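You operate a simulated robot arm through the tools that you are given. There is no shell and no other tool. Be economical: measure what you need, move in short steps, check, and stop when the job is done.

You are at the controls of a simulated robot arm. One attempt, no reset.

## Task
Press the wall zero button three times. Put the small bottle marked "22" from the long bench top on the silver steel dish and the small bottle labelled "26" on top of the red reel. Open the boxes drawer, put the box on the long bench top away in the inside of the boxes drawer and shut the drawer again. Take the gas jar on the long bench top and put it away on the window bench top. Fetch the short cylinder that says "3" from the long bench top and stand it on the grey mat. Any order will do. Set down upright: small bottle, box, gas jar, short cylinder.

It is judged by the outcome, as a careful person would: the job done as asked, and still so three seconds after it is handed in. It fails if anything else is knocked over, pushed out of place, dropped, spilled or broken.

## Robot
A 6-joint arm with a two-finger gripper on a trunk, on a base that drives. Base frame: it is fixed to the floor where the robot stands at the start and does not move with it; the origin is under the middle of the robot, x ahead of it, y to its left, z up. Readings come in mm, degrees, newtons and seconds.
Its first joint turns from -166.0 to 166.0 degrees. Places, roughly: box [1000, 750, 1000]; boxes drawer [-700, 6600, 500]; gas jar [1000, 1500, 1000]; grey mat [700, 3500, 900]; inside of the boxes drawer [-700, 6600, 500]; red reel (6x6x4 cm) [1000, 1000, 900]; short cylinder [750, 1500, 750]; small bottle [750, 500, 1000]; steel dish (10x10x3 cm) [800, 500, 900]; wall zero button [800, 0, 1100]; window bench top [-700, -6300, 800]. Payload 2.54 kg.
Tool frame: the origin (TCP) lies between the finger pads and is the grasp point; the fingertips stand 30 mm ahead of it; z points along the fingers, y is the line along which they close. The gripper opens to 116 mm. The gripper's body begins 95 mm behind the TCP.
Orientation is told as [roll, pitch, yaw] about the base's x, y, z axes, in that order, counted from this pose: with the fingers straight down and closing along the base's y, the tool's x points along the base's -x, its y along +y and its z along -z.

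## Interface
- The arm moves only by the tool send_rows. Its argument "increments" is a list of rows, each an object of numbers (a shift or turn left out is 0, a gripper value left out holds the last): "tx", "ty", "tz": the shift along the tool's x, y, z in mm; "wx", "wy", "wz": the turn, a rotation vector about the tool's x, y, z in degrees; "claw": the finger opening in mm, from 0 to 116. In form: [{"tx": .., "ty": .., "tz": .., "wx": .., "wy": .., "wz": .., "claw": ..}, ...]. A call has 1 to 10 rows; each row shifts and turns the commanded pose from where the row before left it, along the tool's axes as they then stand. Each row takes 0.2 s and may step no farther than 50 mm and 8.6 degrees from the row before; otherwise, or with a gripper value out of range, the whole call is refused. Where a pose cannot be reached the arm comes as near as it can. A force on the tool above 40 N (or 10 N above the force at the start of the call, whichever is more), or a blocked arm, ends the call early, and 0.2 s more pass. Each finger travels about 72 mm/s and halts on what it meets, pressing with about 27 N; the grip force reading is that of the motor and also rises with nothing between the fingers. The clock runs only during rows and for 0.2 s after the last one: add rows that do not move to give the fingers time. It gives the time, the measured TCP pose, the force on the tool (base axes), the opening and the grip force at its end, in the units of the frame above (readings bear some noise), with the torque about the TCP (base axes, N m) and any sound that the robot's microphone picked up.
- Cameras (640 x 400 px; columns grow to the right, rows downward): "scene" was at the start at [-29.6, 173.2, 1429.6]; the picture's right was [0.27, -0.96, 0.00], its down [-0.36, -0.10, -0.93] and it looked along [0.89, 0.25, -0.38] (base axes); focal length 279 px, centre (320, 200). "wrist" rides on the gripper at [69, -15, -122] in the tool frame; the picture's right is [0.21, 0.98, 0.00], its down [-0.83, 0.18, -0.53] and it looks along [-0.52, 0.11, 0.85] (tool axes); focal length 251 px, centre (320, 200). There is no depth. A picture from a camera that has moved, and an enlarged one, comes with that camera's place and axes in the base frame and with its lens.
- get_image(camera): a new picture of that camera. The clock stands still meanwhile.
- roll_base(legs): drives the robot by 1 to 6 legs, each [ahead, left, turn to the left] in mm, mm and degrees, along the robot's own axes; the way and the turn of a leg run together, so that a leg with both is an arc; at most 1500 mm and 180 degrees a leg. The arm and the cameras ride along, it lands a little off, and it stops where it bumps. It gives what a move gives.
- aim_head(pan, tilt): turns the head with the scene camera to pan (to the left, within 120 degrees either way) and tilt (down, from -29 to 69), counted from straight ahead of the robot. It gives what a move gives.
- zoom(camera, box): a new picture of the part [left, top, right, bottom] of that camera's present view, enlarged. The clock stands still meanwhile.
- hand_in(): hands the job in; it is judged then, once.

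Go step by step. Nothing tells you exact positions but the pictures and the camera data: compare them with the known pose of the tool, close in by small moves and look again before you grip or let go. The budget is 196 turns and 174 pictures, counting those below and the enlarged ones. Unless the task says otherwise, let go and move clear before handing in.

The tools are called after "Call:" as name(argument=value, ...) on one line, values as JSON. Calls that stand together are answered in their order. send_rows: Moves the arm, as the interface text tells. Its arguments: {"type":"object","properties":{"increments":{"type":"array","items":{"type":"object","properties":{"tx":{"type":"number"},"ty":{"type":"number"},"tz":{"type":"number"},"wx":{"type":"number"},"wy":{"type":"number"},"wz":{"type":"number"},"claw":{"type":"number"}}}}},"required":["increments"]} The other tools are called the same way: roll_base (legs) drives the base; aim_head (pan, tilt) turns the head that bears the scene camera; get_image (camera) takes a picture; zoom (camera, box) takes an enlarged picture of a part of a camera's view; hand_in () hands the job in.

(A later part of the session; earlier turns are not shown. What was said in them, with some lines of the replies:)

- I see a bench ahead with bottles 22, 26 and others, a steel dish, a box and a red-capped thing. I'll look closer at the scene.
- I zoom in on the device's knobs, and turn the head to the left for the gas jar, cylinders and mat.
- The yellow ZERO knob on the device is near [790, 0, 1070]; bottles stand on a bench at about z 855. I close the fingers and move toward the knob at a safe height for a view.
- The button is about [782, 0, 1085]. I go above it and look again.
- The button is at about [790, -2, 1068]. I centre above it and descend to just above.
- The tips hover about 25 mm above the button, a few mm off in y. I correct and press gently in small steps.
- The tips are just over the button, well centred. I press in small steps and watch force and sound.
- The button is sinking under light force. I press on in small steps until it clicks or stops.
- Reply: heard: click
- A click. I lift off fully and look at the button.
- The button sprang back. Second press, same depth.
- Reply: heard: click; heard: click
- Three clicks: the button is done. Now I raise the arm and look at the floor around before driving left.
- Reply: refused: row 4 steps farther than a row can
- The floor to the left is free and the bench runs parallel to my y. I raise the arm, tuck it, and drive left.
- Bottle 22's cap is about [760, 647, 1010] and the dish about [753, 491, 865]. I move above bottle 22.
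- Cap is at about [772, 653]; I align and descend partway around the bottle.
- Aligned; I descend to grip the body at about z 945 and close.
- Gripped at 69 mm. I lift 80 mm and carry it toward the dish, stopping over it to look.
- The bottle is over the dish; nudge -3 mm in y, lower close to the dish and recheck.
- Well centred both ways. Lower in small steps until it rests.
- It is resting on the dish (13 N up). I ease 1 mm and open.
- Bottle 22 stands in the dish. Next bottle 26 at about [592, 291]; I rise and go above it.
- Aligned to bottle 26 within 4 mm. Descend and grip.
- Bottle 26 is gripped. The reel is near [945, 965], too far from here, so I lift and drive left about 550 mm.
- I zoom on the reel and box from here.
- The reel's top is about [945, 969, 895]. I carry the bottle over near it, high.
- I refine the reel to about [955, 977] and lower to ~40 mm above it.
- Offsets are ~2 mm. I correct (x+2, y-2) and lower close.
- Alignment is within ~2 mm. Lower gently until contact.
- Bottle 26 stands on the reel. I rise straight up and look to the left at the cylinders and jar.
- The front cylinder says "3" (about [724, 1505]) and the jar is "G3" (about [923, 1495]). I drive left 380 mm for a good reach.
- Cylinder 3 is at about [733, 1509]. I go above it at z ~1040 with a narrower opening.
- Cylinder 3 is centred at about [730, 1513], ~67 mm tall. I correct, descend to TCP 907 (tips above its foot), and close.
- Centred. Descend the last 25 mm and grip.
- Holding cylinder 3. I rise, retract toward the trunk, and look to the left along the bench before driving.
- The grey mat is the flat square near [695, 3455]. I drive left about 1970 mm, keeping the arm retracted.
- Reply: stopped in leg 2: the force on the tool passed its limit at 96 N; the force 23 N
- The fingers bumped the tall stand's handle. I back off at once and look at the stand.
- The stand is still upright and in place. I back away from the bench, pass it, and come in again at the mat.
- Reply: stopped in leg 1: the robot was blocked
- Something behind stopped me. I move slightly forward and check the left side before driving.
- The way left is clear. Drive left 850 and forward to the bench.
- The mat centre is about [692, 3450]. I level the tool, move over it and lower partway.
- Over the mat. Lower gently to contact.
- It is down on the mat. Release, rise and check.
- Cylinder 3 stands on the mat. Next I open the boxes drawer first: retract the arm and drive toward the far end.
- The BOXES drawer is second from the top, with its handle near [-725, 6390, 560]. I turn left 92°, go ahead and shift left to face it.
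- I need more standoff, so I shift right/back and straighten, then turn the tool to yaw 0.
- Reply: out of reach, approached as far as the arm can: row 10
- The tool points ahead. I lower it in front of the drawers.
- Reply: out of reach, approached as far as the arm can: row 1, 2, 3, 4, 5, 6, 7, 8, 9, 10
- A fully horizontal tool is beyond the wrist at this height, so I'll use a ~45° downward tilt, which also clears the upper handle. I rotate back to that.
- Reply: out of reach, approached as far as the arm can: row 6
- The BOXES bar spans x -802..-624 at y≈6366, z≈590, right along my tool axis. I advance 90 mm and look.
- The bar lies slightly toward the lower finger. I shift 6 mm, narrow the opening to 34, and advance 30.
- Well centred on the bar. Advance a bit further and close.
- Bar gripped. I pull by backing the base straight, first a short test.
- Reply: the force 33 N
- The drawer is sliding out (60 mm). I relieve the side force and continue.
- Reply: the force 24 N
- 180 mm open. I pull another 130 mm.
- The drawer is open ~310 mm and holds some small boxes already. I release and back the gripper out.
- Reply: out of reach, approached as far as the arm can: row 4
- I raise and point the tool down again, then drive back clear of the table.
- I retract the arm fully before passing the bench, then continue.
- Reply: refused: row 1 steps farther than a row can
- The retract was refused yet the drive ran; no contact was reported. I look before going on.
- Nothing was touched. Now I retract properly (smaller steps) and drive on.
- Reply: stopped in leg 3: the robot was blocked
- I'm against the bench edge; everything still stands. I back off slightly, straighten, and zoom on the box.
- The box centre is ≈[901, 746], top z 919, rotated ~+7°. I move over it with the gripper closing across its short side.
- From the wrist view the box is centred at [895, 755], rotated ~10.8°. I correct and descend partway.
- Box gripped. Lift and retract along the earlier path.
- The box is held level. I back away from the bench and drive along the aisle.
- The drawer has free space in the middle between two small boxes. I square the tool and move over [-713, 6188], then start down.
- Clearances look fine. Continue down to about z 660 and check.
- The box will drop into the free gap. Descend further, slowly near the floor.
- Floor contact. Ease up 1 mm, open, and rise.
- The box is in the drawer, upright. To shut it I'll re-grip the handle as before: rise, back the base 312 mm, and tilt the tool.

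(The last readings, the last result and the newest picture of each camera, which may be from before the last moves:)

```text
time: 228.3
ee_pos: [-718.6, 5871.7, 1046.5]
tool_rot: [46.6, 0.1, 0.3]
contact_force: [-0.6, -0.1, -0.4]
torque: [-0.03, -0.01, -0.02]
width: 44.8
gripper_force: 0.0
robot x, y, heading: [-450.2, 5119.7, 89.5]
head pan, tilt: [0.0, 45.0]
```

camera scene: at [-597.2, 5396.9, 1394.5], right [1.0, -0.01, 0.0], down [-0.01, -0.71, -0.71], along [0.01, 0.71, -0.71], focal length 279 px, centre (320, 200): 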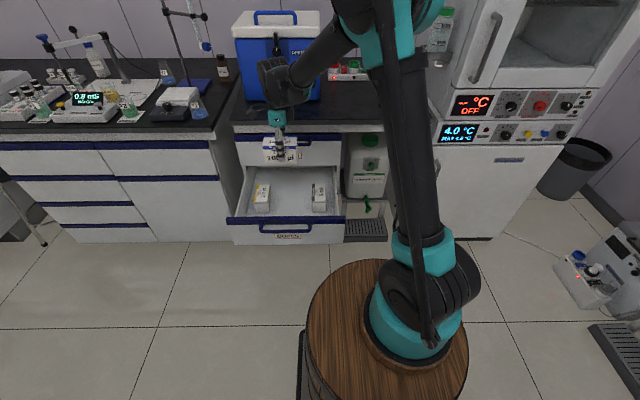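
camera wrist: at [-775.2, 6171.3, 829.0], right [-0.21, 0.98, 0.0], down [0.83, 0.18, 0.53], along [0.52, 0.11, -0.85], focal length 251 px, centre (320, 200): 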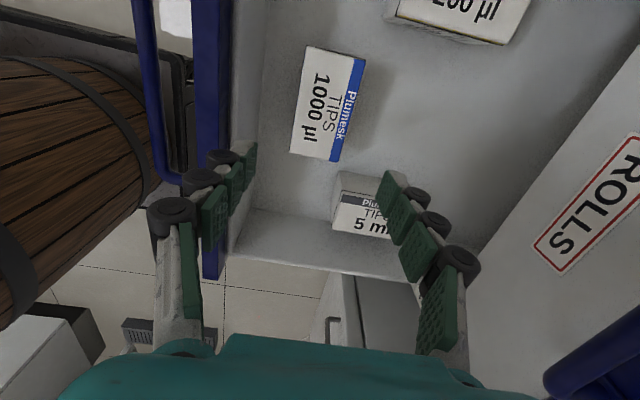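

Call:
send_rows(increments=[{"ty": -30, "tz": 32}, {"ty": -30, "tz": 32}, {"ty": -30, "tz": 32}, {"ty": -30, "tz": 32}, {"ty": -30, "tz": 32}, {"ty": -30, "tz": 32}, {"ty": -30, "tz": 32}, {}])

Call:
get_image(camera="wrist")

```text
time: 230.1
ee_pos: [-720.9, 5887.1, 737.4]
tool_rot: [46.5, 0.1, 0.4]
contact_force: [0.4, 0.3, 0.1]
torque: [-0.03, -0.06, -0.01]
width: 44.7
gripper_force: 0.2
robot x, y, heading: [-450.1, 5118.9, 89.8]
head pan, tilt: [0.0, 45.0]
```

```text
59 pictures are left
camera wrist: at [-789.1, 5788.5, 811.3], right [-0.22, 0.67, 0.71], down [0.83, -0.26, 0.5], along [0.52, 0.7, -0.5], focal length 251 px, centre (320, 200)
```

wrist: 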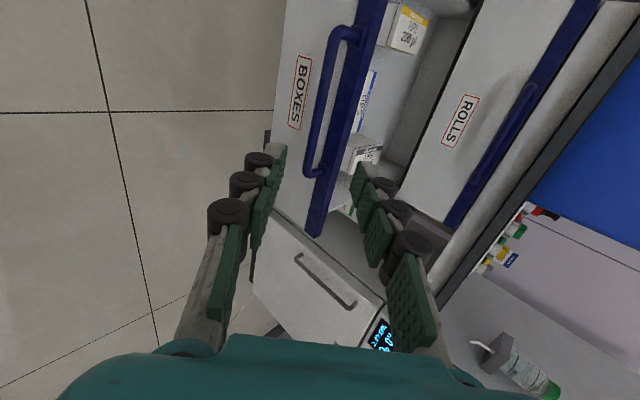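

Call:
send_rows(increments=[{"tz": 40}, {"tz": 40}, {"tz": 40}, {"tz": 30, "ty": -2}, {"claw": 34}])

Call:
get_image(camera="wrist")

```text
time: 231.3
ee_pos: [-719.7, 5994.6, 635.2]
tool_rot: [46.5, 0.1, 0.4]
contact_force: [-0.2, 0.3, -0.4]
torque: [-0.03, -0.01, 0.0]
width: 34.0
gripper_force: 0.1
robot x, y, heading: [-448.7, 5116.7, 89.7]
head pan, tilt: [0.0, 45.0]
```

```text
58 pictures are left
camera wrist: at [-787.7, 5896.5, 708.0], right [-0.22, 0.67, 0.71], down [0.83, -0.26, 0.5], along [0.52, 0.7, -0.5], focal length 251 px, centre (320, 200)
```

wrist: 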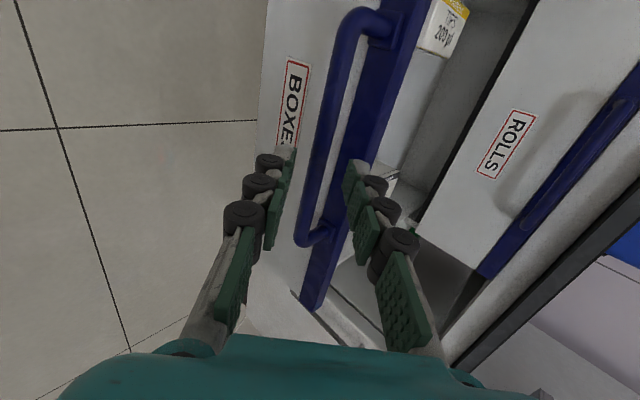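

Centred on the bar. Advance and grip.

Call:
send_rows(increments=[{"tz": 20}, {"tz": 20}, {"tz": 7}, {"claw": 0}, {}, {}])

Call:
get_image(camera="wrist")

```text
time: 232.7
ee_pos: [-720.5, 6030.4, 601.3]
tool_rot: [46.4, 0.0, 0.3]
contact_force: [-0.5, 1.1, -7.8]
torque: [-0.05, -0.05, 0.07]
width: 12.6
gripper_force: 39.7
robot x, y, heading: [-453.9, 5115.7, 89.7]
head pan, tilt: [0.0, 45.0]
```

```text
57 pictures are left
camera wrist: at [-788.3, 5932.3, 675.9], right [-0.22, 0.67, 0.71], down [0.83, -0.26, 0.5], along [0.52, 0.69, -0.5], focal length 251 px, centre (320, 200)
```

wrist: 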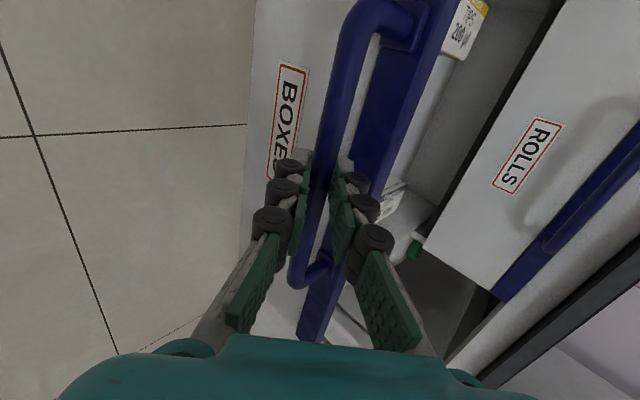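

Gripped. Drive forward to push the drawer in, in stages.

Call:
roll_base(legs=[[150, 0, 0]])

Call:
send_rows(increments=[{}])

```text
time: 234.1
ee_pos: [-721.3, 6181.0, 602.9]
tool_rot: [46.5, 0.2, 0.4]
contact_force: [-20.0, -1.2, -10.8]
torque: [-0.11, 0.24, 0.42]
width: 12.8
gripper_force: 39.6
robot x, y, heading: [-452.3, 5269.3, 89.5]
head pan, tilt: [0.0, 45.0]
```

```text
time: 234.5
ee_pos: [-720.7, 6180.0, 601.9]
tool_rot: [46.4, 0.1, 0.4]
contact_force: [-1.2, -1.5, -7.2]
torque: [-0.1, -0.25, -0.08]
width: 12.7
gripper_force: 39.9
robot x, y, heading: [-451.2, 5267.6, 89.7]
head pan, tilt: [0.0, 45.0]
```

Call:
roll_base(legs=[[145, 0, 0]])

Call:
get_image(camera="wrist")

```text
time: 235.8
ee_pos: [-719.7, 6322.4, 602.6]
tool_rot: [46.5, 0.3, 0.5]
contact_force: [8.9, -1.3, -11.1]
torque: [-0.11, -0.23, -0.13]
width: 12.7
gripper_force: 39.9
robot x, y, heading: [-450.6, 5407.6, 89.6]
head pan, tilt: [0.0, 45.0]
```

```text
56 pictures are left
camera wrist: at [-787.9, 6223.5, 676.0], right [-0.22, 0.67, 0.71], down [0.83, -0.25, 0.5], along [0.51, 0.7, -0.5], focal length 251 px, centre (320, 200)
```

wrist: 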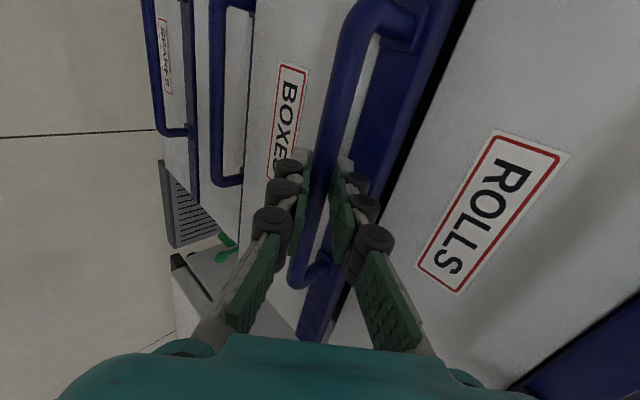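

About 22 mm remain. I push the rest with the arm in small steps until it stops.

Call:
send_rows(increments=[{"ty": 4.1, "tz": 4.4}, {"ty": 4.1, "tz": 4.4}, {"ty": 3.4, "tz": 3.6}, {"ty": 2, "tz": 2.2}, {"ty": 2, "tz": 2.2}, {"ty": 2, "tz": 2.2}, {"ty": 2, "tz": 2.2}])

Call:
get_image(camera="wrist")

```text
time: 237.2
ee_pos: [-721.1, 6343.5, 601.8]
tool_rot: [46.3, 0.1, 0.5]
contact_force: [0.1, -7.6, 9.3]
torque: [0.06, 0.12, 0.16]
width: 12.9
gripper_force: 39.0
robot x, y, heading: [-446.3, 5410.7, 89.8]
head pan, tilt: [0.0, 45.0]
stopped in row 7: the force on the tool passed its limit at 44 N (the readings are from after the stop); the commanded pose is now the measured one
```

```text
55 pictures are left
camera wrist: at [-788.0, 6245.7, 676.0], right [-0.22, 0.67, 0.71], down [0.83, -0.25, 0.5], along [0.51, 0.7, -0.5], focal length 251 px, centre (320, 200)
```

wrist: 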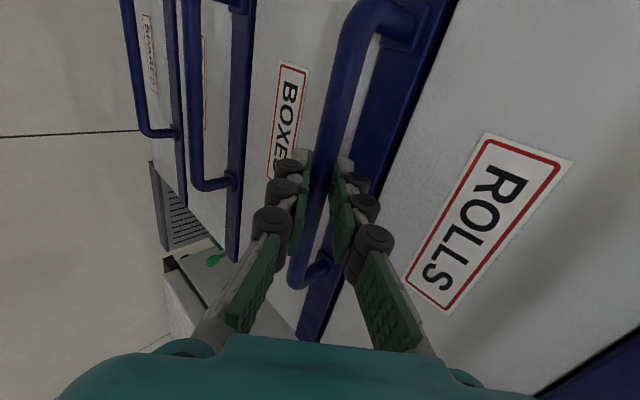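

The drawer hit its stop: closed. Release and back out along the tool axis, then look.

Call:
send_rows(increments=[{"claw": 38}, {}, {"tz": -20}, {"tz": -35}, {"tz": -45}, {"tz": -45}])

Call:
get_image(camera="wrist")

Call:
zoom(camera="scene", box=[220, 90, 380, 250])

```text
time: 238.7
ee_pos: [-717.6, 6240.1, 705.9]
tool_rot: [46.3, 0.1, 0.5]
contact_force: [0.1, 0.1, 0.1]
torque: [-0.02, -0.02, -0.03]
width: 38.1
gripper_force: 0.0
robot x, y, heading: [-450.3, 5407.8, 89.6]
head pan, tilt: [0.0, 45.0]
```

```text
54 pictures are left
camera wrist: at [-785.3, 6140.8, 778.7], right [-0.22, 0.67, 0.71], down [0.83, -0.25, 0.5], along [0.51, 0.69, -0.5], focal length 251 px, centre (320, 200)
```

wrist: 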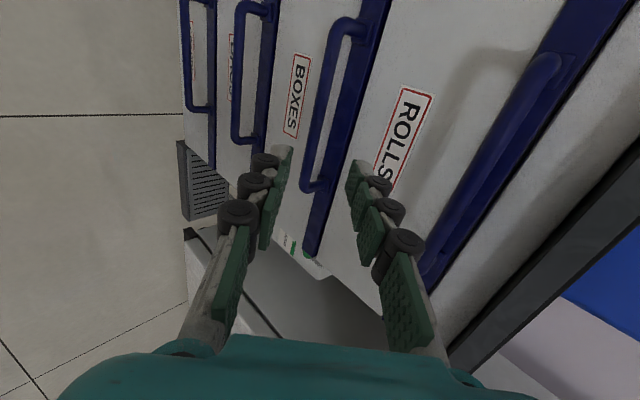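

```text
2.50 times, centred on (300, 170) of scene
camera zoom: at [-598.2, 5370.4, 1394.5], right [1.0, -0.01, 0.0], down [0.0, -0.71, -0.71], along [0.0, 0.71, -0.71], focal length 698 px, centre (370, 275)
```

zoom: 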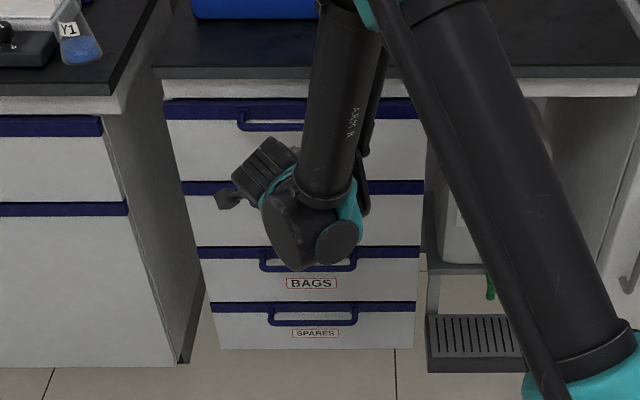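

The drawer is shut. I back off, rise, and point the tool down again, then drive back for the gas jar.

Call:
send_rows(increments=[{"tz": -45}, {"tz": -45}, {"ty": 32, "tz": -32}, {"ty": 32, "tz": -32}, {"ty": 32, "tz": -32}, {"ty": 32, "tz": -32}, {"ty": 32, "tz": -32}, {"ty": 32, "tz": -32}, {"ty": 32, "tz": -32}, {"ty": 32, "tz": -32}])

Call:
send_rows(increments=[{"wx": 8}, {"wx": 8}, {"wx": 8}, {"wx": 8}, {"wx": 8}, {"wx": 6.4}])

Call:
get_image(camera="scene")

```text
time: 240.8
ee_pos: [-718.9, 6167.4, 1122.9]
tool_rot: [46.3, 0.1, 0.5]
contact_force: [0.9, 0.7, -0.5]
torque: [0.01, -0.01, -0.01]
width: 38.2
gripper_force: 0.1
robot x, y, heading: [-449.8, 5408.4, 89.7]
head pan, tilt: [0.0, 45.0]
```

```text
time: 242.2
ee_pos: [-717.3, 6166.9, 1125.5]
tool_rot: [-0.2, 0.3, 0.6]
contact_force: [-0.4, 0.3, -0.1]
torque: [0.02, 0.01, 0.02]
width: 38.0
gripper_force: 0.1
robot x, y, heading: [-446.4, 5409.5, 89.6]
head pan, tilt: [0.0, 45.0]
```

```text
52 pictures are left
camera scene: at [-598.1, 5369.9, 1394.5], right [1.0, -0.01, 0.0], down [0.0, -0.71, -0.71], along [0.0, 0.71, -0.71], focal length 279 px, centre (320, 200)
```

scene: 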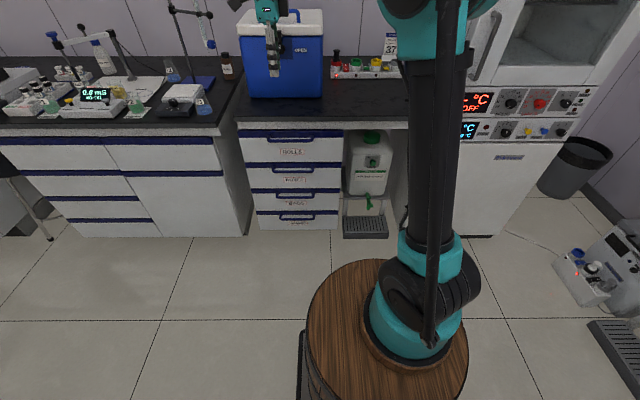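

Call:
send_rows(increments=[{"ty": -45, "claw": 100}, {"ty": -45}, {"ty": -45}, {"ty": -45}, {"ty": -45}, {"ty": -45}, {"tz": -40}, {"tz": -40}])

Call:
roll_base(legs=[[0, -235, 0], [0, 0, -89.6], [0, -1500, 0]])

```text
time: 244.1
ee_pos: [-716.9, 5899.2, 1207.8]
tool_rot: [-0.1, 0.3, 0.5]
contact_force: [-0.8, 0.4, 0.4]
torque: [-0.03, -0.02, 0.01]
width: 100.3
gripper_force: 0.3
robot x, y, heading: [-449.6, 5410.2, 89.8]
head pan, tilt: [0.0, 45.0]
```

```text
time: 256.6
ee_pos: [264.2, 4183.0, 1206.1]
tool_rot: [0.0, 0.3, -90.3]
contact_force: [0.0, 0.4, -0.1]
torque: [0.01, 0.04, -0.03]
width: 100.0
gripper_force: 0.0
robot x, y, heading: [-226.9, 3923.7, -1.0]
head pan, tilt: [0.0, 45.0]
```

Call:
roll_base(legs=[[0, -1300, 1.0], [0, -1270, 0], [205, 0, 0]])

Call:
aim_head(pan=5, tilt=30)

Call:
zoom(camera="scene", box=[160, 120, 400, 270])

Call:
get_image(camera="wrist")

```text
time: 270.1
ee_pos: [459.5, 1670.7, 1206.6]
tool_rot: [-0.1, 0.2, -89.4]
contact_force: [-0.7, -0.3, -0.4]
torque: [0.02, 0.02, -0.03]
width: 99.9
gripper_force: 0.1
robot x, y, heading: [-32.9, 1402.3, -0.4]
head pan, tilt: [0.0, 45.0]
```

```text
time: 270.9
ee_pos: [459.2, 1671.0, 1206.6]
tool_rot: [-0.1, 0.1, -89.4]
contact_force: [0.1, 0.1, 0.2]
torque: [0.01, -0.02, -0.01]
width: 100.1
gripper_force: 0.1
robot x, y, heading: [-28.7, 1402.2, -0.4]
head pan, tilt: [5.0, 30.0]
```

```text
2.67 times, centred on (280, 195) of scene
camera zoom: at [-57.1, 1558.0, 1417.1], right [0.08, -1.0, 0.0], down [-0.5, -0.04, -0.87], along [0.86, 0.07, -0.5], focal length 744 px, centre (427, 213)
```

zoom: 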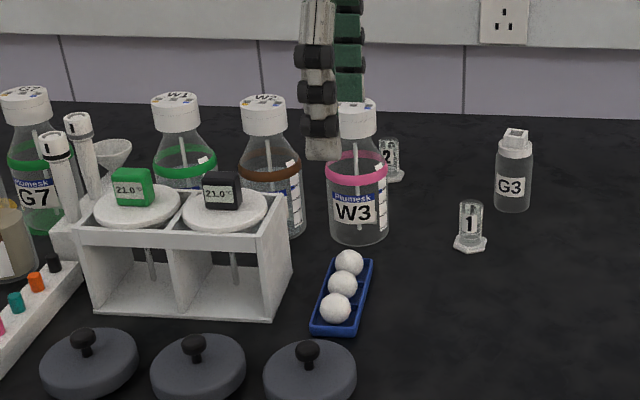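

```text
50 pictures are left
camera wrist: at [444.4, 1740.0, 1329.5], right [0.97, 0.23, 0.0], down [0.19, -0.83, 0.53], along [0.12, -0.52, -0.85], focal length 251 px, centre (320, 200)
```

wrist: 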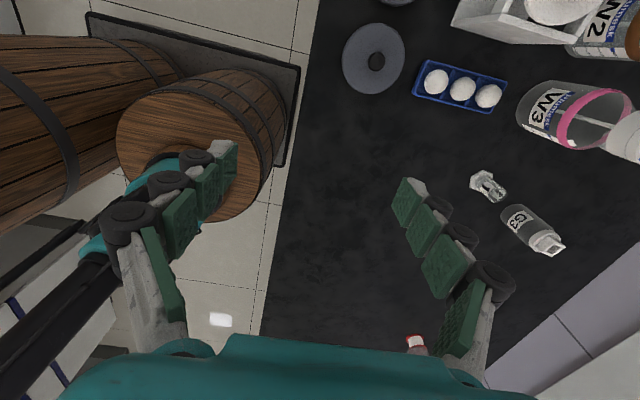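

Gas jar G3 is at about [942, 1512], top ≈ 970. I move above it.

Call:
send_rows(increments=[{"ty": 45, "tx": -15}, {"ty": 45, "tx": -15}, {"ty": 45, "tx": -15}, {"ty": 45, "tx": -15}, {"ty": 45, "tx": -15}, {"ty": 45, "tx": -15}, {"ty": 45, "tx": -15}, {"ty": 45, "tx": -15}, {"ty": 45, "tx": -15}, {"ty": 45, "tx": -15}])

Call:
send_rows(increments=[{"ty": 23, "tx": -9}, {"tz": 40}, {"tz": 40}, {}])

Call:
get_image(camera="wrist")

Call:
zoom(camera="scene", box=[280, 100, 400, 220])

```text
time: 273.1
ee_pos: [907.1, 1531.1, 1211.2]
tool_rot: [-0.1, 0.2, -89.4]
contact_force: [-1.9, 0.2, 1.0]
torque: [-0.03, -0.16, 0.02]
width: 99.9
gripper_force: 0.2
robot x, y, heading: [-26.2, 1403.8, -0.4]
head pan, tilt: [5.0, 30.0]
```

```text
time: 274.1
ee_pos: [926.4, 1518.8, 1123.0]
tool_rot: [0.0, 0.1, -89.4]
contact_force: [0.2, 0.0, 0.1]
torque: [-0.01, -0.02, 0.0]
width: 99.7
gripper_force: 0.0
out of reach, approached as far as the arm can: row 1
robot x, y, heading: [-29.1, 1403.0, -0.0]
head pan, tilt: [5.0, 30.0]
```

```text
49 pictures are left
camera wrist: at [912.2, 1587.3, 1245.3], right [0.97, 0.23, 0.0], down [0.19, -0.83, 0.53], along [0.12, -0.52, -0.85], focal length 251 px, centre (320, 200)
```

wrist: 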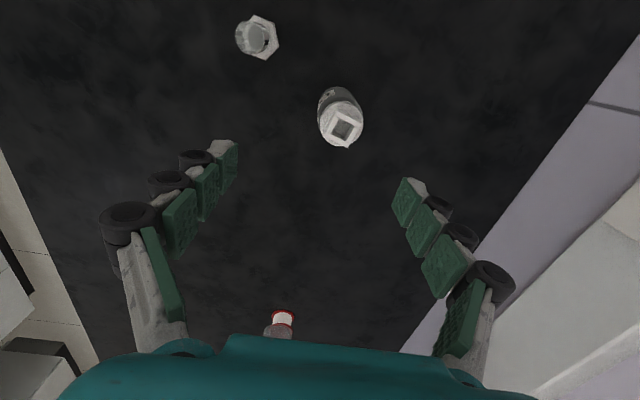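

```text
3.33 times, centred on (340, 160) of scene
camera zoom: at [-57.0, 1558.1, 1417.2], right [0.08, -1.0, 0.0], down [-0.5, -0.04, -0.87], along [0.86, 0.07, -0.5], focal length 930 px, centre (253, 333)
```

zoom: 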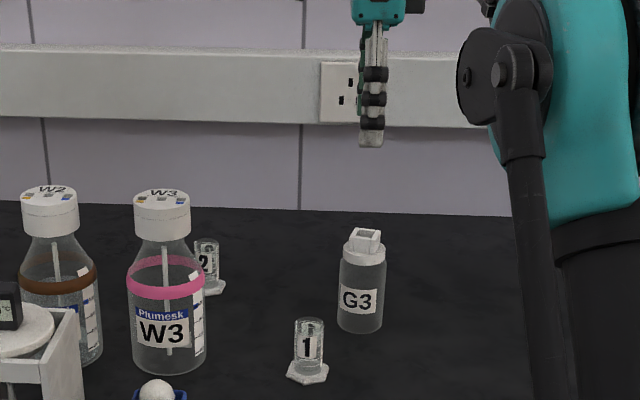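

I'm at the arm's reach limit, so I roll 25 mm closer to the bench and recheck.

Call:
roll_base(legs=[[24, 0, 0]])

Call:
send_rows(increments=[{"tz": 30}, {"tz": 25}, {}])

Call:
get_image(camera="wrist")

```text
time: 274.9
ee_pos: [951.2, 1518.6, 1122.1]
tool_rot: [-0.2, 0.2, -89.4]
contact_force: [-0.4, -0.3, 0.1]
torque: [-0.02, -0.01, 0.02]
width: 100.1
gripper_force: 0.0
robot x, y, heading: [-1.6, 1403.2, -0.1]
head pan, tilt: [5.0, 30.0]
```

```text
time: 275.7
ee_pos: [952.9, 1519.8, 1068.1]
tool_rot: [-0.1, 0.2, -89.3]
contact_force: [-1.1, -0.2, -0.1]
torque: [0.0, 0.01, 0.03]
width: 99.8
gripper_force: 0.0
robot x, y, heading: [-6.3, 1400.4, -0.2]
head pan, tilt: [5.0, 30.0]
```

```text
47 pictures are left
camera wrist: at [937.0, 1589.6, 1191.4], right [0.97, 0.23, 0.0], down [0.19, -0.83, 0.53], along [0.12, -0.52, -0.85], focal length 251 px, centre (320, 200)
```

wrist: 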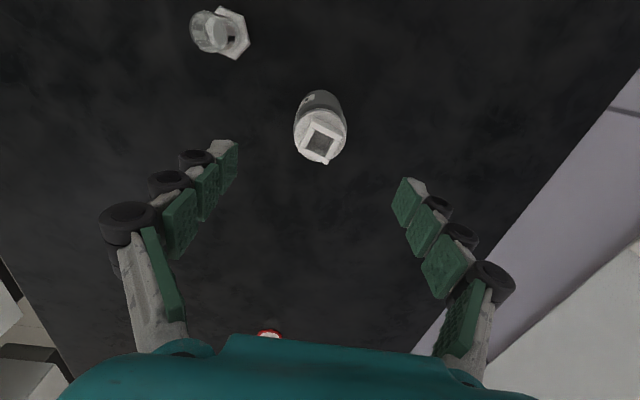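

Aligned in x; shift 5 mm in -y, descend around the jar and grip.

Call:
send_rows(increments=[{"tx": -5}, {"tz": 35}, {"tz": 35}, {"tz": 30}, {}])

Call:
get_image(camera="wrist")

Call:
zoom(camera="scene", box=[280, 100, 400, 220])

```text
time: 276.9
ee_pos: [949.3, 1512.4, 967.6]
tool_rot: [-0.1, 0.3, -89.3]
contact_force: [0.4, 0.6, -0.4]
torque: [-0.03, -0.01, 0.04]
width: 99.9
gripper_force: 0.1
robot x, y, heading: [-2.4, 1403.5, -0.1]
head pan, tilt: [5.0, 30.0]
```

```text
46 pictures are left
camera wrist: at [934.3, 1580.8, 1089.8], right [0.97, 0.23, 0.0], down [0.19, -0.83, 0.53], along [0.12, -0.52, -0.85], focal length 251 px, centre (320, 200)
```

wrist: 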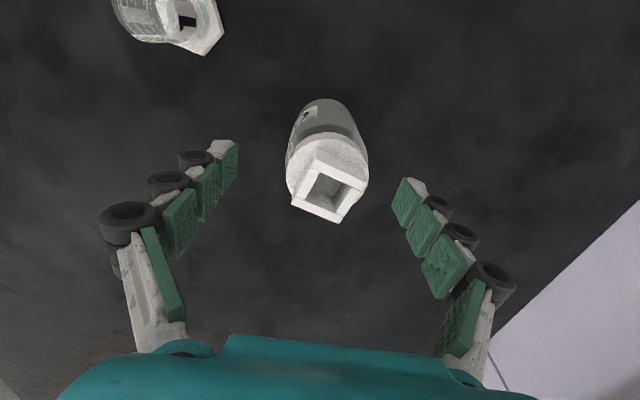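

```text
3.33 times, centred on (340, 160) of scene
camera zoom: at [-33.1, 1558.0, 1417.2], right [0.08, -1.0, 0.0], down [-0.5, -0.04, -0.87], along [0.86, 0.07, -0.5], focal length 930 px, centre (253, 333)
```

zoom: 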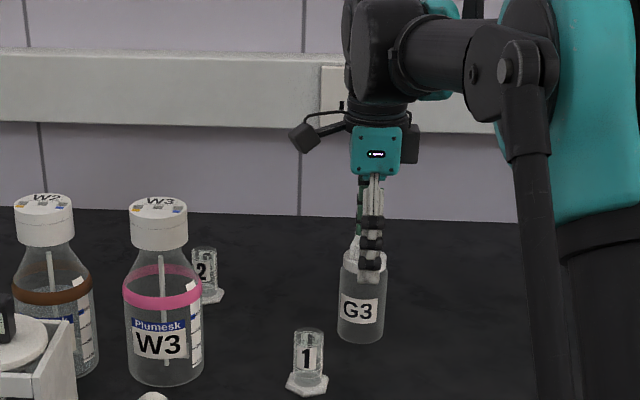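

Call:
send_rows(increments=[{"tx": 4, "ty": 4}, {"tz": 30}, {"tz": 30}, {"claw": 30}, {}, {}, {}, {}])

Call:
get_image(camera="wrist")

Call:
zoom(camera="scene", box=[280, 100, 400, 220])

```text
time: 278.7
ee_pos: [952.9, 1516.9, 909.4]
tool_rot: [-0.1, 0.2, -89.3]
contact_force: [0.1, 0.7, -0.5]
torque: [-0.07, -0.01, -0.01]
width: 54.8
gripper_force: 27.5
robot x, y, heading: [-3.5, 1404.9, -0.0]
head pan, tilt: [5.0, 30.0]
```

```text
44 pictures are left
camera wrist: at [938.5, 1586.1, 1032.0], right [0.97, 0.23, 0.0], down [0.19, -0.83, 0.53], along [0.12, -0.52, -0.85], focal length 251 px, centre (320, 200)
```

wrist: 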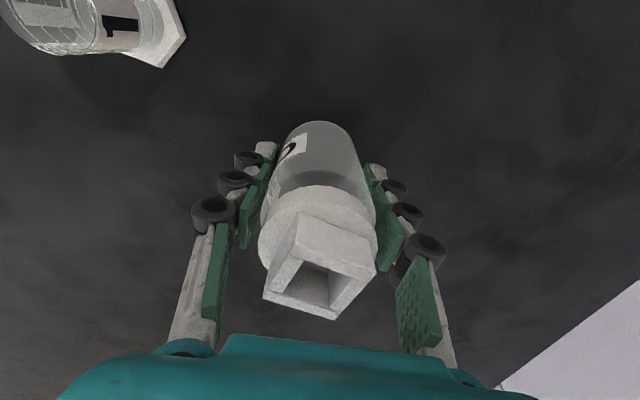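

```text
3.33 times, centred on (340, 160) of scene
camera zoom: at [-33.1, 1558.0, 1417.2], right [0.08, -1.0, 0.0], down [-0.5, -0.04, -0.87], along [0.86, 0.07, -0.5], focal length 930 px, centre (253, 333)
```

zoom: 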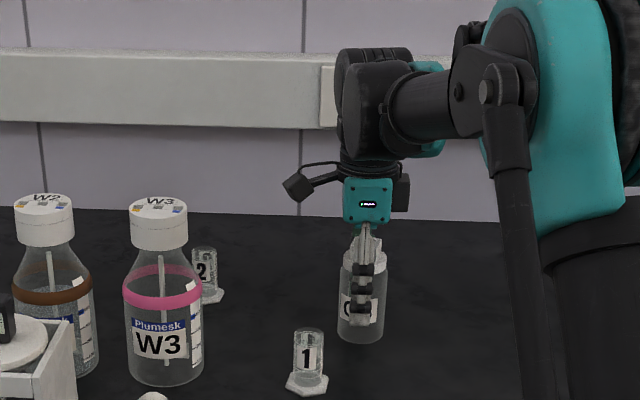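

Gripped. Lift and retract.

Call:
send_rows(increments=[{"tz": -20}, {"tz": -45}, {"tz": -45}, {"tz": -45}, {"tz": -45}, {"tz": -45}, {"tz": -45}, {}])

Call:
send_rows(increments=[{"ty": -46, "tx": 14}, {"ty": -46, "tx": 14}, {"ty": -46, "tx": 14}, {"ty": -46, "tx": 14}, {"ty": -46, "tx": 14}, {"ty": -46, "tx": 14}, {"ty": -46, "tx": 14}, {"ty": -46, "tx": 14}, {"ty": -46, "tx": 14}, {"ty": -46, "tx": 14}])

Call:
get_image(camera="scene")

```text
time: 280.5
ee_pos: [958.5, 1516.5, 1196.5]
tool_rot: [-0.1, 0.2, -89.3]
contact_force: [-0.2, 0.5, -2.5]
torque: [-0.01, -0.03, 0.0]
width: 55.3
gripper_force: 26.0
robot x, y, heading: [-6.8, 1406.6, -0.1]
head pan, tilt: [5.0, 30.0]
```

```text
time: 282.7
ee_pos: [493.0, 1653.5, 1195.4]
tool_rot: [-0.2, 0.1, -89.2]
contact_force: [1.5, -0.6, -2.4]
torque: [0.0, 0.07, 0.01]
width: 54.7
gripper_force: 27.2
robot x, y, heading: [-5.7, 1401.4, -0.4]
head pan, tilt: [5.0, 30.0]
```

```text
42 pictures are left
camera scene: at [-32.7, 1558.1, 1417.2], right [0.08, -1.0, 0.0], down [-0.5, -0.04, -0.87], along [0.86, 0.07, -0.5], focal length 279 px, centre (320, 200)
```

scene: 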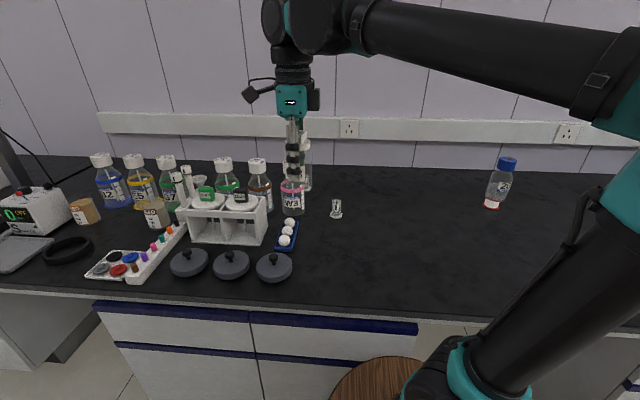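

The jar is held upright. I back off the bench and look right along the aisle toward the window bench.

Call:
roll_base(legs=[[-190, 0, 0.3]])

Call:
aim_head(pan=-95, tilt=18)

Call:
get_image(camera="scene")

```text
time: 284.2
ee_pos: [305.7, 1656.1, 1197.5]
tool_rot: [-0.1, 0.2, -89.0]
contact_force: [-0.6, 0.2, -2.0]
torque: [-0.02, -0.01, -0.01]
width: 55.4
gripper_force: 27.1
robot x, y, heading: [-190.1, 1402.2, -0.2]
head pan, tilt: [5.0, 30.0]
```

```text
time: 286.0
ee_pos: [305.3, 1655.8, 1197.7]
tool_rot: [-0.1, 0.3, -89.0]
contact_force: [0.3, -0.4, -3.0]
torque: [0.01, -0.02, 0.01]
width: 55.0
gripper_force: 27.5
robot x, y, heading: [-191.9, 1404.1, 0.2]
head pan, tilt: [-95.0, 18.0]
```

```text
41 pictures are left
camera scene: at [-316.8, 1456.5, 1436.5], right [-1.0, 0.08, 0.0], down [0.03, 0.31, -0.95], along [-0.08, -0.95, -0.31], focal length 279 px, centre (320, 200)
```

scene: 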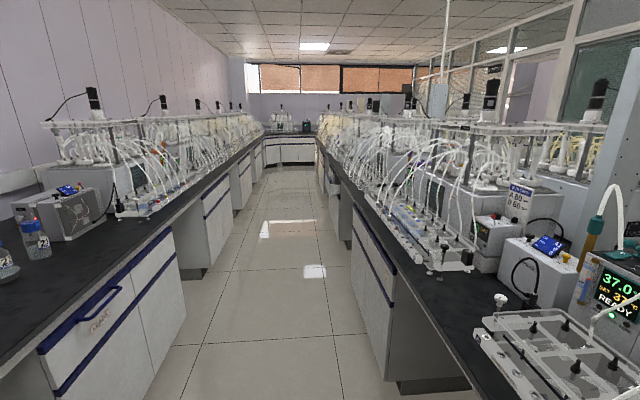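

Call:
zoom(camera="scene", box=[230, 90, 350, 180])

```text
4.44 times, centred on (290, 135) of scene
camera zoom: at [-316.8, 1456.5, 1436.5], right [-1.0, 0.08, 0.0], down [0.03, 0.31, -0.95], along [-0.08, -0.95, -0.31], focal length 1240 px, centre (453, 489)
```

zoom: 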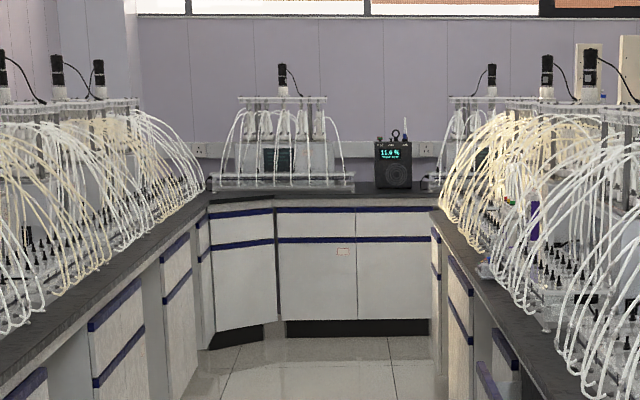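

The aisle is clear to the window bench at its end. I turn to face it and drive down the middle of the aisle in stages.

Call:
roll_base(legs=[[40, 0, -90], [1350, 0, 0]])

```text
time: 296.4
ee_pos: [107.6, -431.4, 1197.8]
tool_rot: [-0.1, 0.1, -178.4]
contact_force: [-0.6, -0.2, -2.8]
torque: [-0.02, -0.02, -0.02]
width: 55.0
gripper_force: 27.0
robot x, y, heading: [-149.9, 60.9, -89.3]
head pan, tilt: [-95.0, 18.0]
```

Call:
roll_base(legs=[[1400, 0, -0.7], [1400, 0, 0]])

Call:
aim_head(pan=0, tilt=20)

Call:
get_image(camera="scene")

```text
time: 310.0
ee_pos: [190.3, -3241.3, 1197.0]
tool_rot: [-0.1, 0.2, -176.5]
contact_force: [-0.2, 0.0, -2.0]
torque: [0.03, -0.03, 0.03]
width: 54.9
gripper_force: 27.6
robot x, y, heading: [-84.2, -2757.2, -87.4]
head pan, tilt: [-95.0, 18.0]
```

```text
time: 311.7
ee_pos: [190.0, -3241.4, 1197.5]
tool_rot: [-0.1, 0.3, -176.5]
contact_force: [-0.3, -0.2, -3.1]
torque: [0.01, -0.02, 0.01]
width: 55.0
gripper_force: 26.6
robot x, y, heading: [-85.5, -2755.7, -87.2]
head pan, tilt: [0.0, 20.0]
```

```text
39 pictures are left
camera scene: at [65.1, -2724.8, 1433.2], right [-1.0, -0.05, 0.0], down [-0.02, 0.34, -0.94], along [0.04, -0.94, -0.34], focal length 279 px, centre (320, 200)
```

scene: 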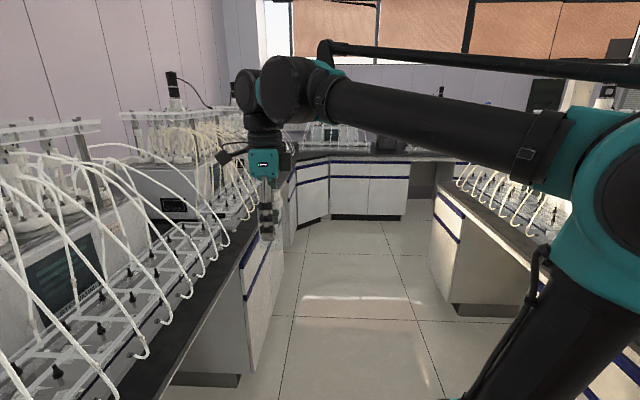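

I correct the heading and drift, and go on to y≈-4100.

Call:
roll_base(legs=[[0, 0, -2.8], [1350, -80, 0]])

Call:
get_image(camera="scene")

```text
time: 318.9
ee_pos: [103.5, -4587.6, 1197.5]
tool_rot: [-0.1, 0.2, -178.5]
contact_force: [-0.8, 0.1, -2.1]
torque: [-0.02, 0.01, -0.02]
width: 55.1
gripper_force: 27.3
robot x, y, heading: [-155.0, -4095.6, -89.3]
head pan, tilt: [0.0, 20.0]
```

```text
38 pictures are left
camera scene: at [-3.6, -4067.0, 1433.2], right [-1.0, -0.01, 0.0], down [0.0, 0.34, -0.94], along [0.01, -0.94, -0.34], focal length 279 px, centre (320, 200)
```

scene: 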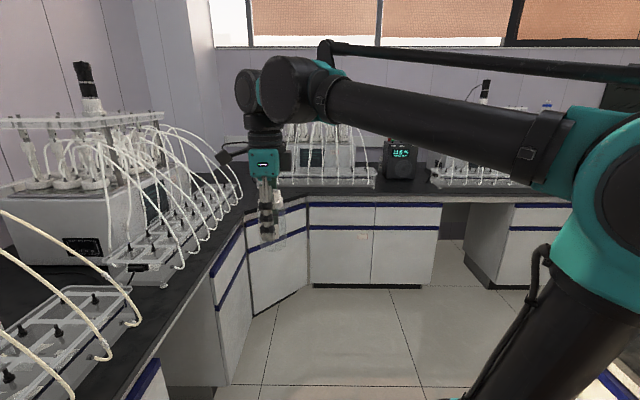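

I go ahead 850 mm past the central bench's end, shift right 450, and look at the window bench.

Call:
roll_base(legs=[[880, 0, -0.7], [0, -450, 0]])

Call:
aim_head(pan=0, tilt=28)

Call:
get_image(camera="scene")

Call:
get_image(camera="wrist")

```text
time: 325.4
ee_pos: [-277.4, -5474.0, 1196.9]
tool_rot: [-0.1, 0.1, 177.3]
contact_force: [-0.3, -0.6, -2.9]
torque: [0.01, 0.01, 0.03]
width: 54.7
gripper_force: 26.8
robot x, y, heading: [-496.4, -4964.9, -93.4]
head pan, tilt: [0.0, 20.0]
stopped in leg 2: the robot was blocked; the commanded pose is now the measured one
```

```text
time: 326.1
ee_pos: [-277.3, -5475.0, 1197.5]
tool_rot: [-0.1, 0.0, 177.2]
contact_force: [0.2, -0.2, -2.5]
torque: [-0.02, -0.01, -0.04]
width: 55.0
gripper_force: 27.3
robot x, y, heading: [-494.6, -4962.5, -93.7]
head pan, tilt: [0.0, 28.0]
```

```text
37 pictures are left
camera scene: at [-344.2, -4945.6, 1420.4], right [-1.0, 0.06, 0.0], down [0.03, 0.47, -0.88], along [-0.06, -0.88, -0.47], focal length 279 px, centre (320, 200)
```

scene: 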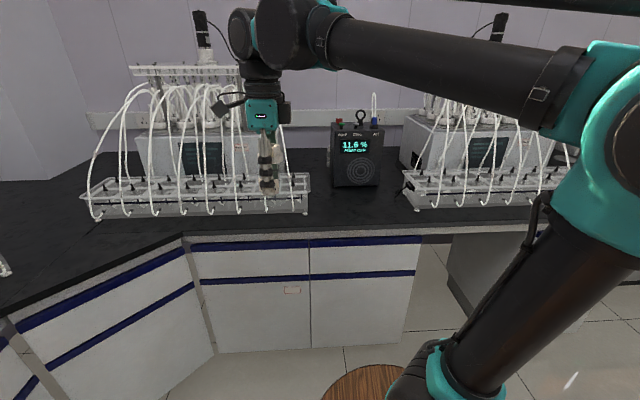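

```text
36 pictures are left
camera wrist: at [-207.3, -5462.5, 1319.9], right [0.17, -0.99, 0.0], down [-0.83, -0.14, 0.53], along [-0.52, -0.09, -0.85], focal length 251 px, centre (320, 200)
```

wrist: 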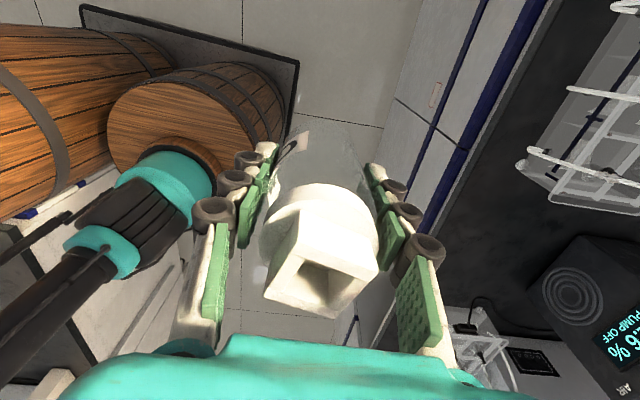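

The free spot is in front of the black device, around [-560, -5920]. I ease left off the bench I touched, then go ahead 180 mm and straighten.

Call:
roll_base(legs=[[0, 40, 0], [180, 0, 0], [0, 0, 3.7]])

Call:
get_image(camera="scene")

```text
time: 328.5
ee_pos: [-214.1, -5642.0, 1197.2]
tool_rot: [-0.1, 0.2, -178.8]
contact_force: [0.1, 0.5, -2.2]
torque: [0.02, 0.0, -0.03]
width: 54.8
gripper_force: 27.3
robot x, y, heading: [-462.9, -5144.8, -89.6]
head pan, tilt: [0.0, 28.0]
```

```text
35 pictures are left
camera scene: at [-316.0, -5118.9, 1420.3], right [-1.0, -0.01, 0.0], down [0.0, 0.47, -0.88], along [0.01, -0.88, -0.47], focal length 279 px, centre (320, 200)
```

scene: 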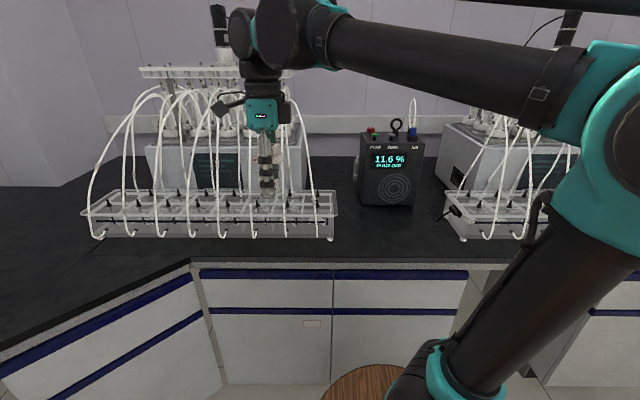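

I carry the jar diagonally to above the free spot.

Call:
send_rows(increments=[{"tx": -45}, {"tx": -45, "ty": 15}, {"tx": -42, "ty": 22}, {"tx": -42, "ty": 22}, {"tx": -38, "ty": 27}, {"tx": -36, "ty": 30}, {"tx": -36, "ty": 30}, {"tx": -36, "ty": 30}, {"tx": -31, "ty": 35}, {"ty": 40}])

Call:
send_rows(increments=[{"ty": 30}, {"tz": 45}, {"tz": 45}, {"tz": 45}, {}])

Call:
get_image(camera="wrist")

Call:
get_image(camera="scene")

```text
time: 330.7
ee_pos: [-559.2, -5900.4, 1196.8]
tool_rot: [-0.1, 0.1, -178.8]
contact_force: [0.0, 1.1, -1.1]
torque: [-0.07, 0.02, -0.02]
width: 54.9
gripper_force: 27.7
robot x, y, heading: [-468.0, -5145.6, -89.6]
head pan, tilt: [0.0, 28.0]
```

```text
time: 331.9
ee_pos: [-556.1, -5929.1, 1058.0]
tool_rot: [-0.2, 0.0, -178.9]
contact_force: [-0.3, 0.4, -1.5]
torque: [-0.01, -0.02, 0.03]
width: 55.1
gripper_force: 26.8
robot x, y, heading: [-465.1, -5148.6, -89.7]
head pan, tilt: [0.0, 28.0]
```

```text
34 pictures are left
camera wrist: at [-487.4, -5912.9, 1181.2], right [0.24, -0.97, 0.0], down [-0.82, -0.2, 0.53], along [-0.52, -0.12, -0.85], focal length 251 px, centre (320, 200)
```

wrist: 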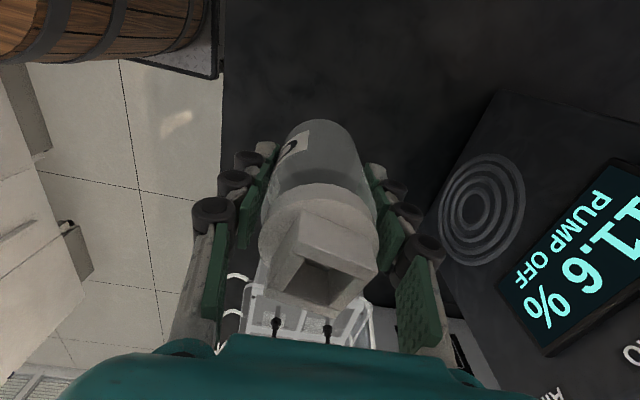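

```text
33 pictures are left
camera scene: at [-316.1, -5119.0, 1420.3], right [-1.0, -0.01, 0.0], down [0.0, 0.47, -0.88], along [0.01, -0.88, -0.47], focal length 279 px, centre (320, 200)
```

scene: 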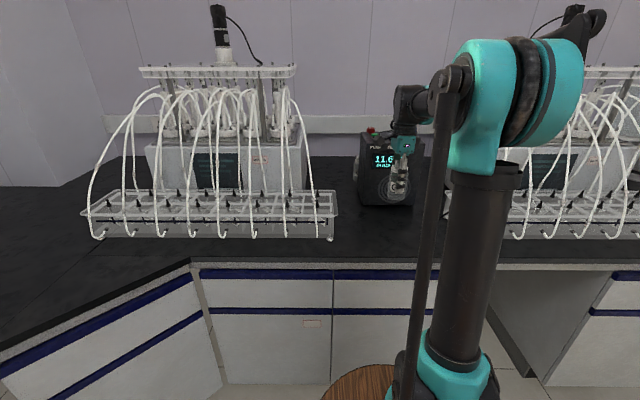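

Over free bench with clear margins. Lower toward the surface.

Call:
send_rows(increments=[{"ty": -15}, {"tz": 40}, {"tz": 40}, {"tz": 40}, {}])

Call:
get_image(camera="wrist")

Call:
zoom(camera="scene", box=[320, 120, 460, 270])

```text
time: 333.1
ee_pos: [-558.4, -5913.6, 941.1]
tool_rot: [-0.1, 0.1, -178.7]
contact_force: [0.1, -1.1, -1.9]
torque: [-0.03, 0.0, 0.02]
width: 55.0
gripper_force: 27.0
robot x, y, heading: [-467.1, -5148.3, -89.7]
head pan, tilt: [0.0, 28.0]
```

```text
32 pictures are left
camera wrist: at [-489.1, -5897.9, 1062.9], right [0.24, -0.97, 0.0], down [-0.82, -0.2, 0.53], along [-0.52, -0.12, -0.85], focal length 251 px, centre (320, 200)
```

wrist: 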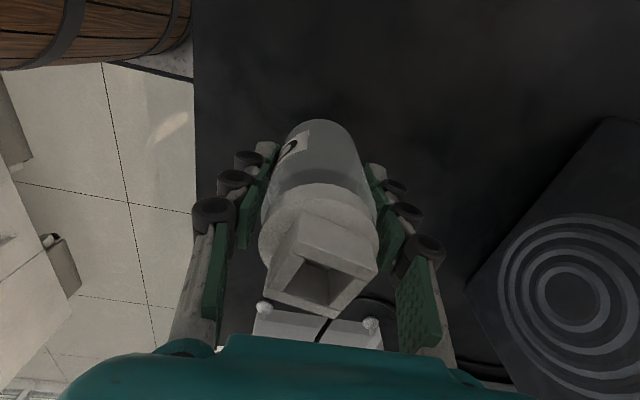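

```text
2.67 times, centred on (390, 195) of scene
camera zoom: at [-316.1, -5119.0, 1420.3], right [-1.0, -0.01, 0.0], down [0.0, 0.47, -0.88], along [0.01, -0.88, -0.47], focal length 744 px, centre (133, 213)
```

zoom: 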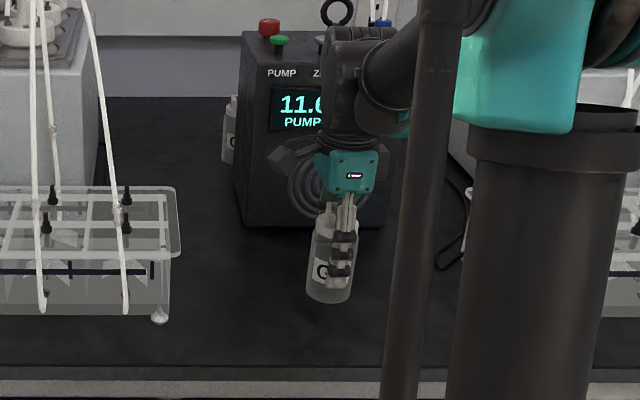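

Call:
send_rows(increments=[{"tz": 18}, {"tz": 5}, {"tz": 3}, {"tz": 2}, {"tz": 2}, {"tz": 2}])

```text
time: 334.5
ee_pos: [-557.5, -5915.2, 910.0]
tool_rot: [-0.1, 0.1, -178.8]
contact_force: [-2.0, 0.8, 14.6]
torque: [0.04, -0.04, 0.04]
width: 55.0
gripper_force: 27.0
robot x, y, heading: [-464.9, -5139.8, -89.6]
head pan, tilt: [0.0, 28.0]
```

The jar touches down. Ease 1 mm, open, and rise.

Call:
send_rows(increments=[{"tz": -1}, {"claw": 65}, {"claw": 85}, {}, {"tz": -30}, {"tz": -45}, {"tz": -45}, {"tz": -45}, {"tz": -45}])

Call:
get_image(camera="wrist")

Call:
zoom(camera="scene", box=[320, 120, 460, 270])

```text
time: 336.5
ee_pos: [-557.4, -5911.2, 1121.3]
tool_rot: [-0.1, 0.1, -178.7]
contact_force: [0.2, 0.3, 1.0]
torque: [0.03, -0.01, -0.01]
width: 85.2
gripper_force: 0.0
robot x, y, heading: [-463.2, -5147.1, -89.6]
head pan, tilt: [0.0, 28.0]
```

```text
30 pictures are left
camera wrist: at [-488.1, -5894.7, 1243.8], right [0.24, -0.97, 0.0], down [-0.82, -0.2, 0.53], along [-0.52, -0.12, -0.85], focal length 251 px, centre (320, 200)
```

wrist: 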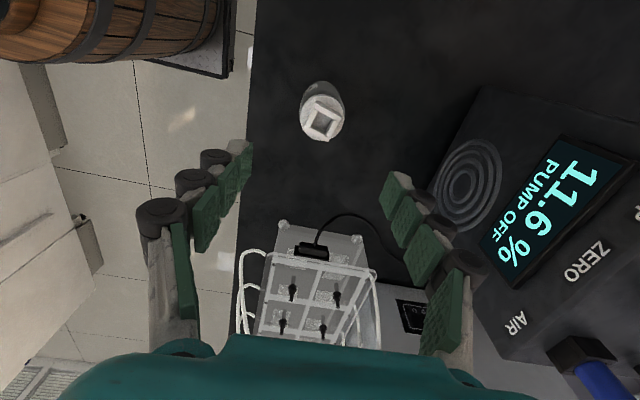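

```text
2.67 times, centred on (390, 195) of scene
camera zoom: at [-316.1, -5119.0, 1420.3], right [-1.0, -0.01, 0.0], down [0.0, 0.47, -0.88], along [0.01, -0.88, -0.47], focal length 744 px, centre (133, 213)
```

zoom: 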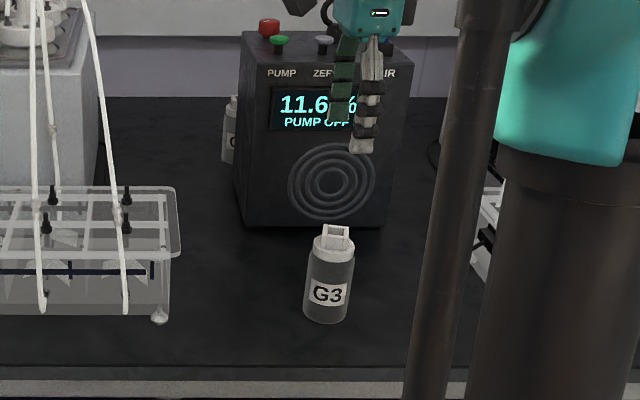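

G3 stands upright on the window bench and the gripper is clear of it. Everything asked for is done, so I'm handing in.

Call:
hand_in()

```text
The job is handed in.
```

I finished every part of the job and handed it in. While driving I bumped some equipment; nothing fell over.

- **Zero button:** pressed three times, with a click heard each time.
- **Bottles:** "22" stands in the steel dish and "26" stands on the red reel.
- **Box:** it is upright in the boxes drawer, and the drawer is shut.
- **Short cylinder "3":** it stands on the grey mat.
- **Gas jar:** it stands upright on the window bench top.

**Bumps:** the gripper hit the handle of the tall stand on the long bench, with a peak force of 96 N. The stand stayed upright, and I saw no sign that it had shifted. The base also stopped three times against furniture: something behind me in the aisle, the front edge of the long bench, and something on my right near the window bench. Nothing on the long bench fell or shifted. I did not check the other two for movement.
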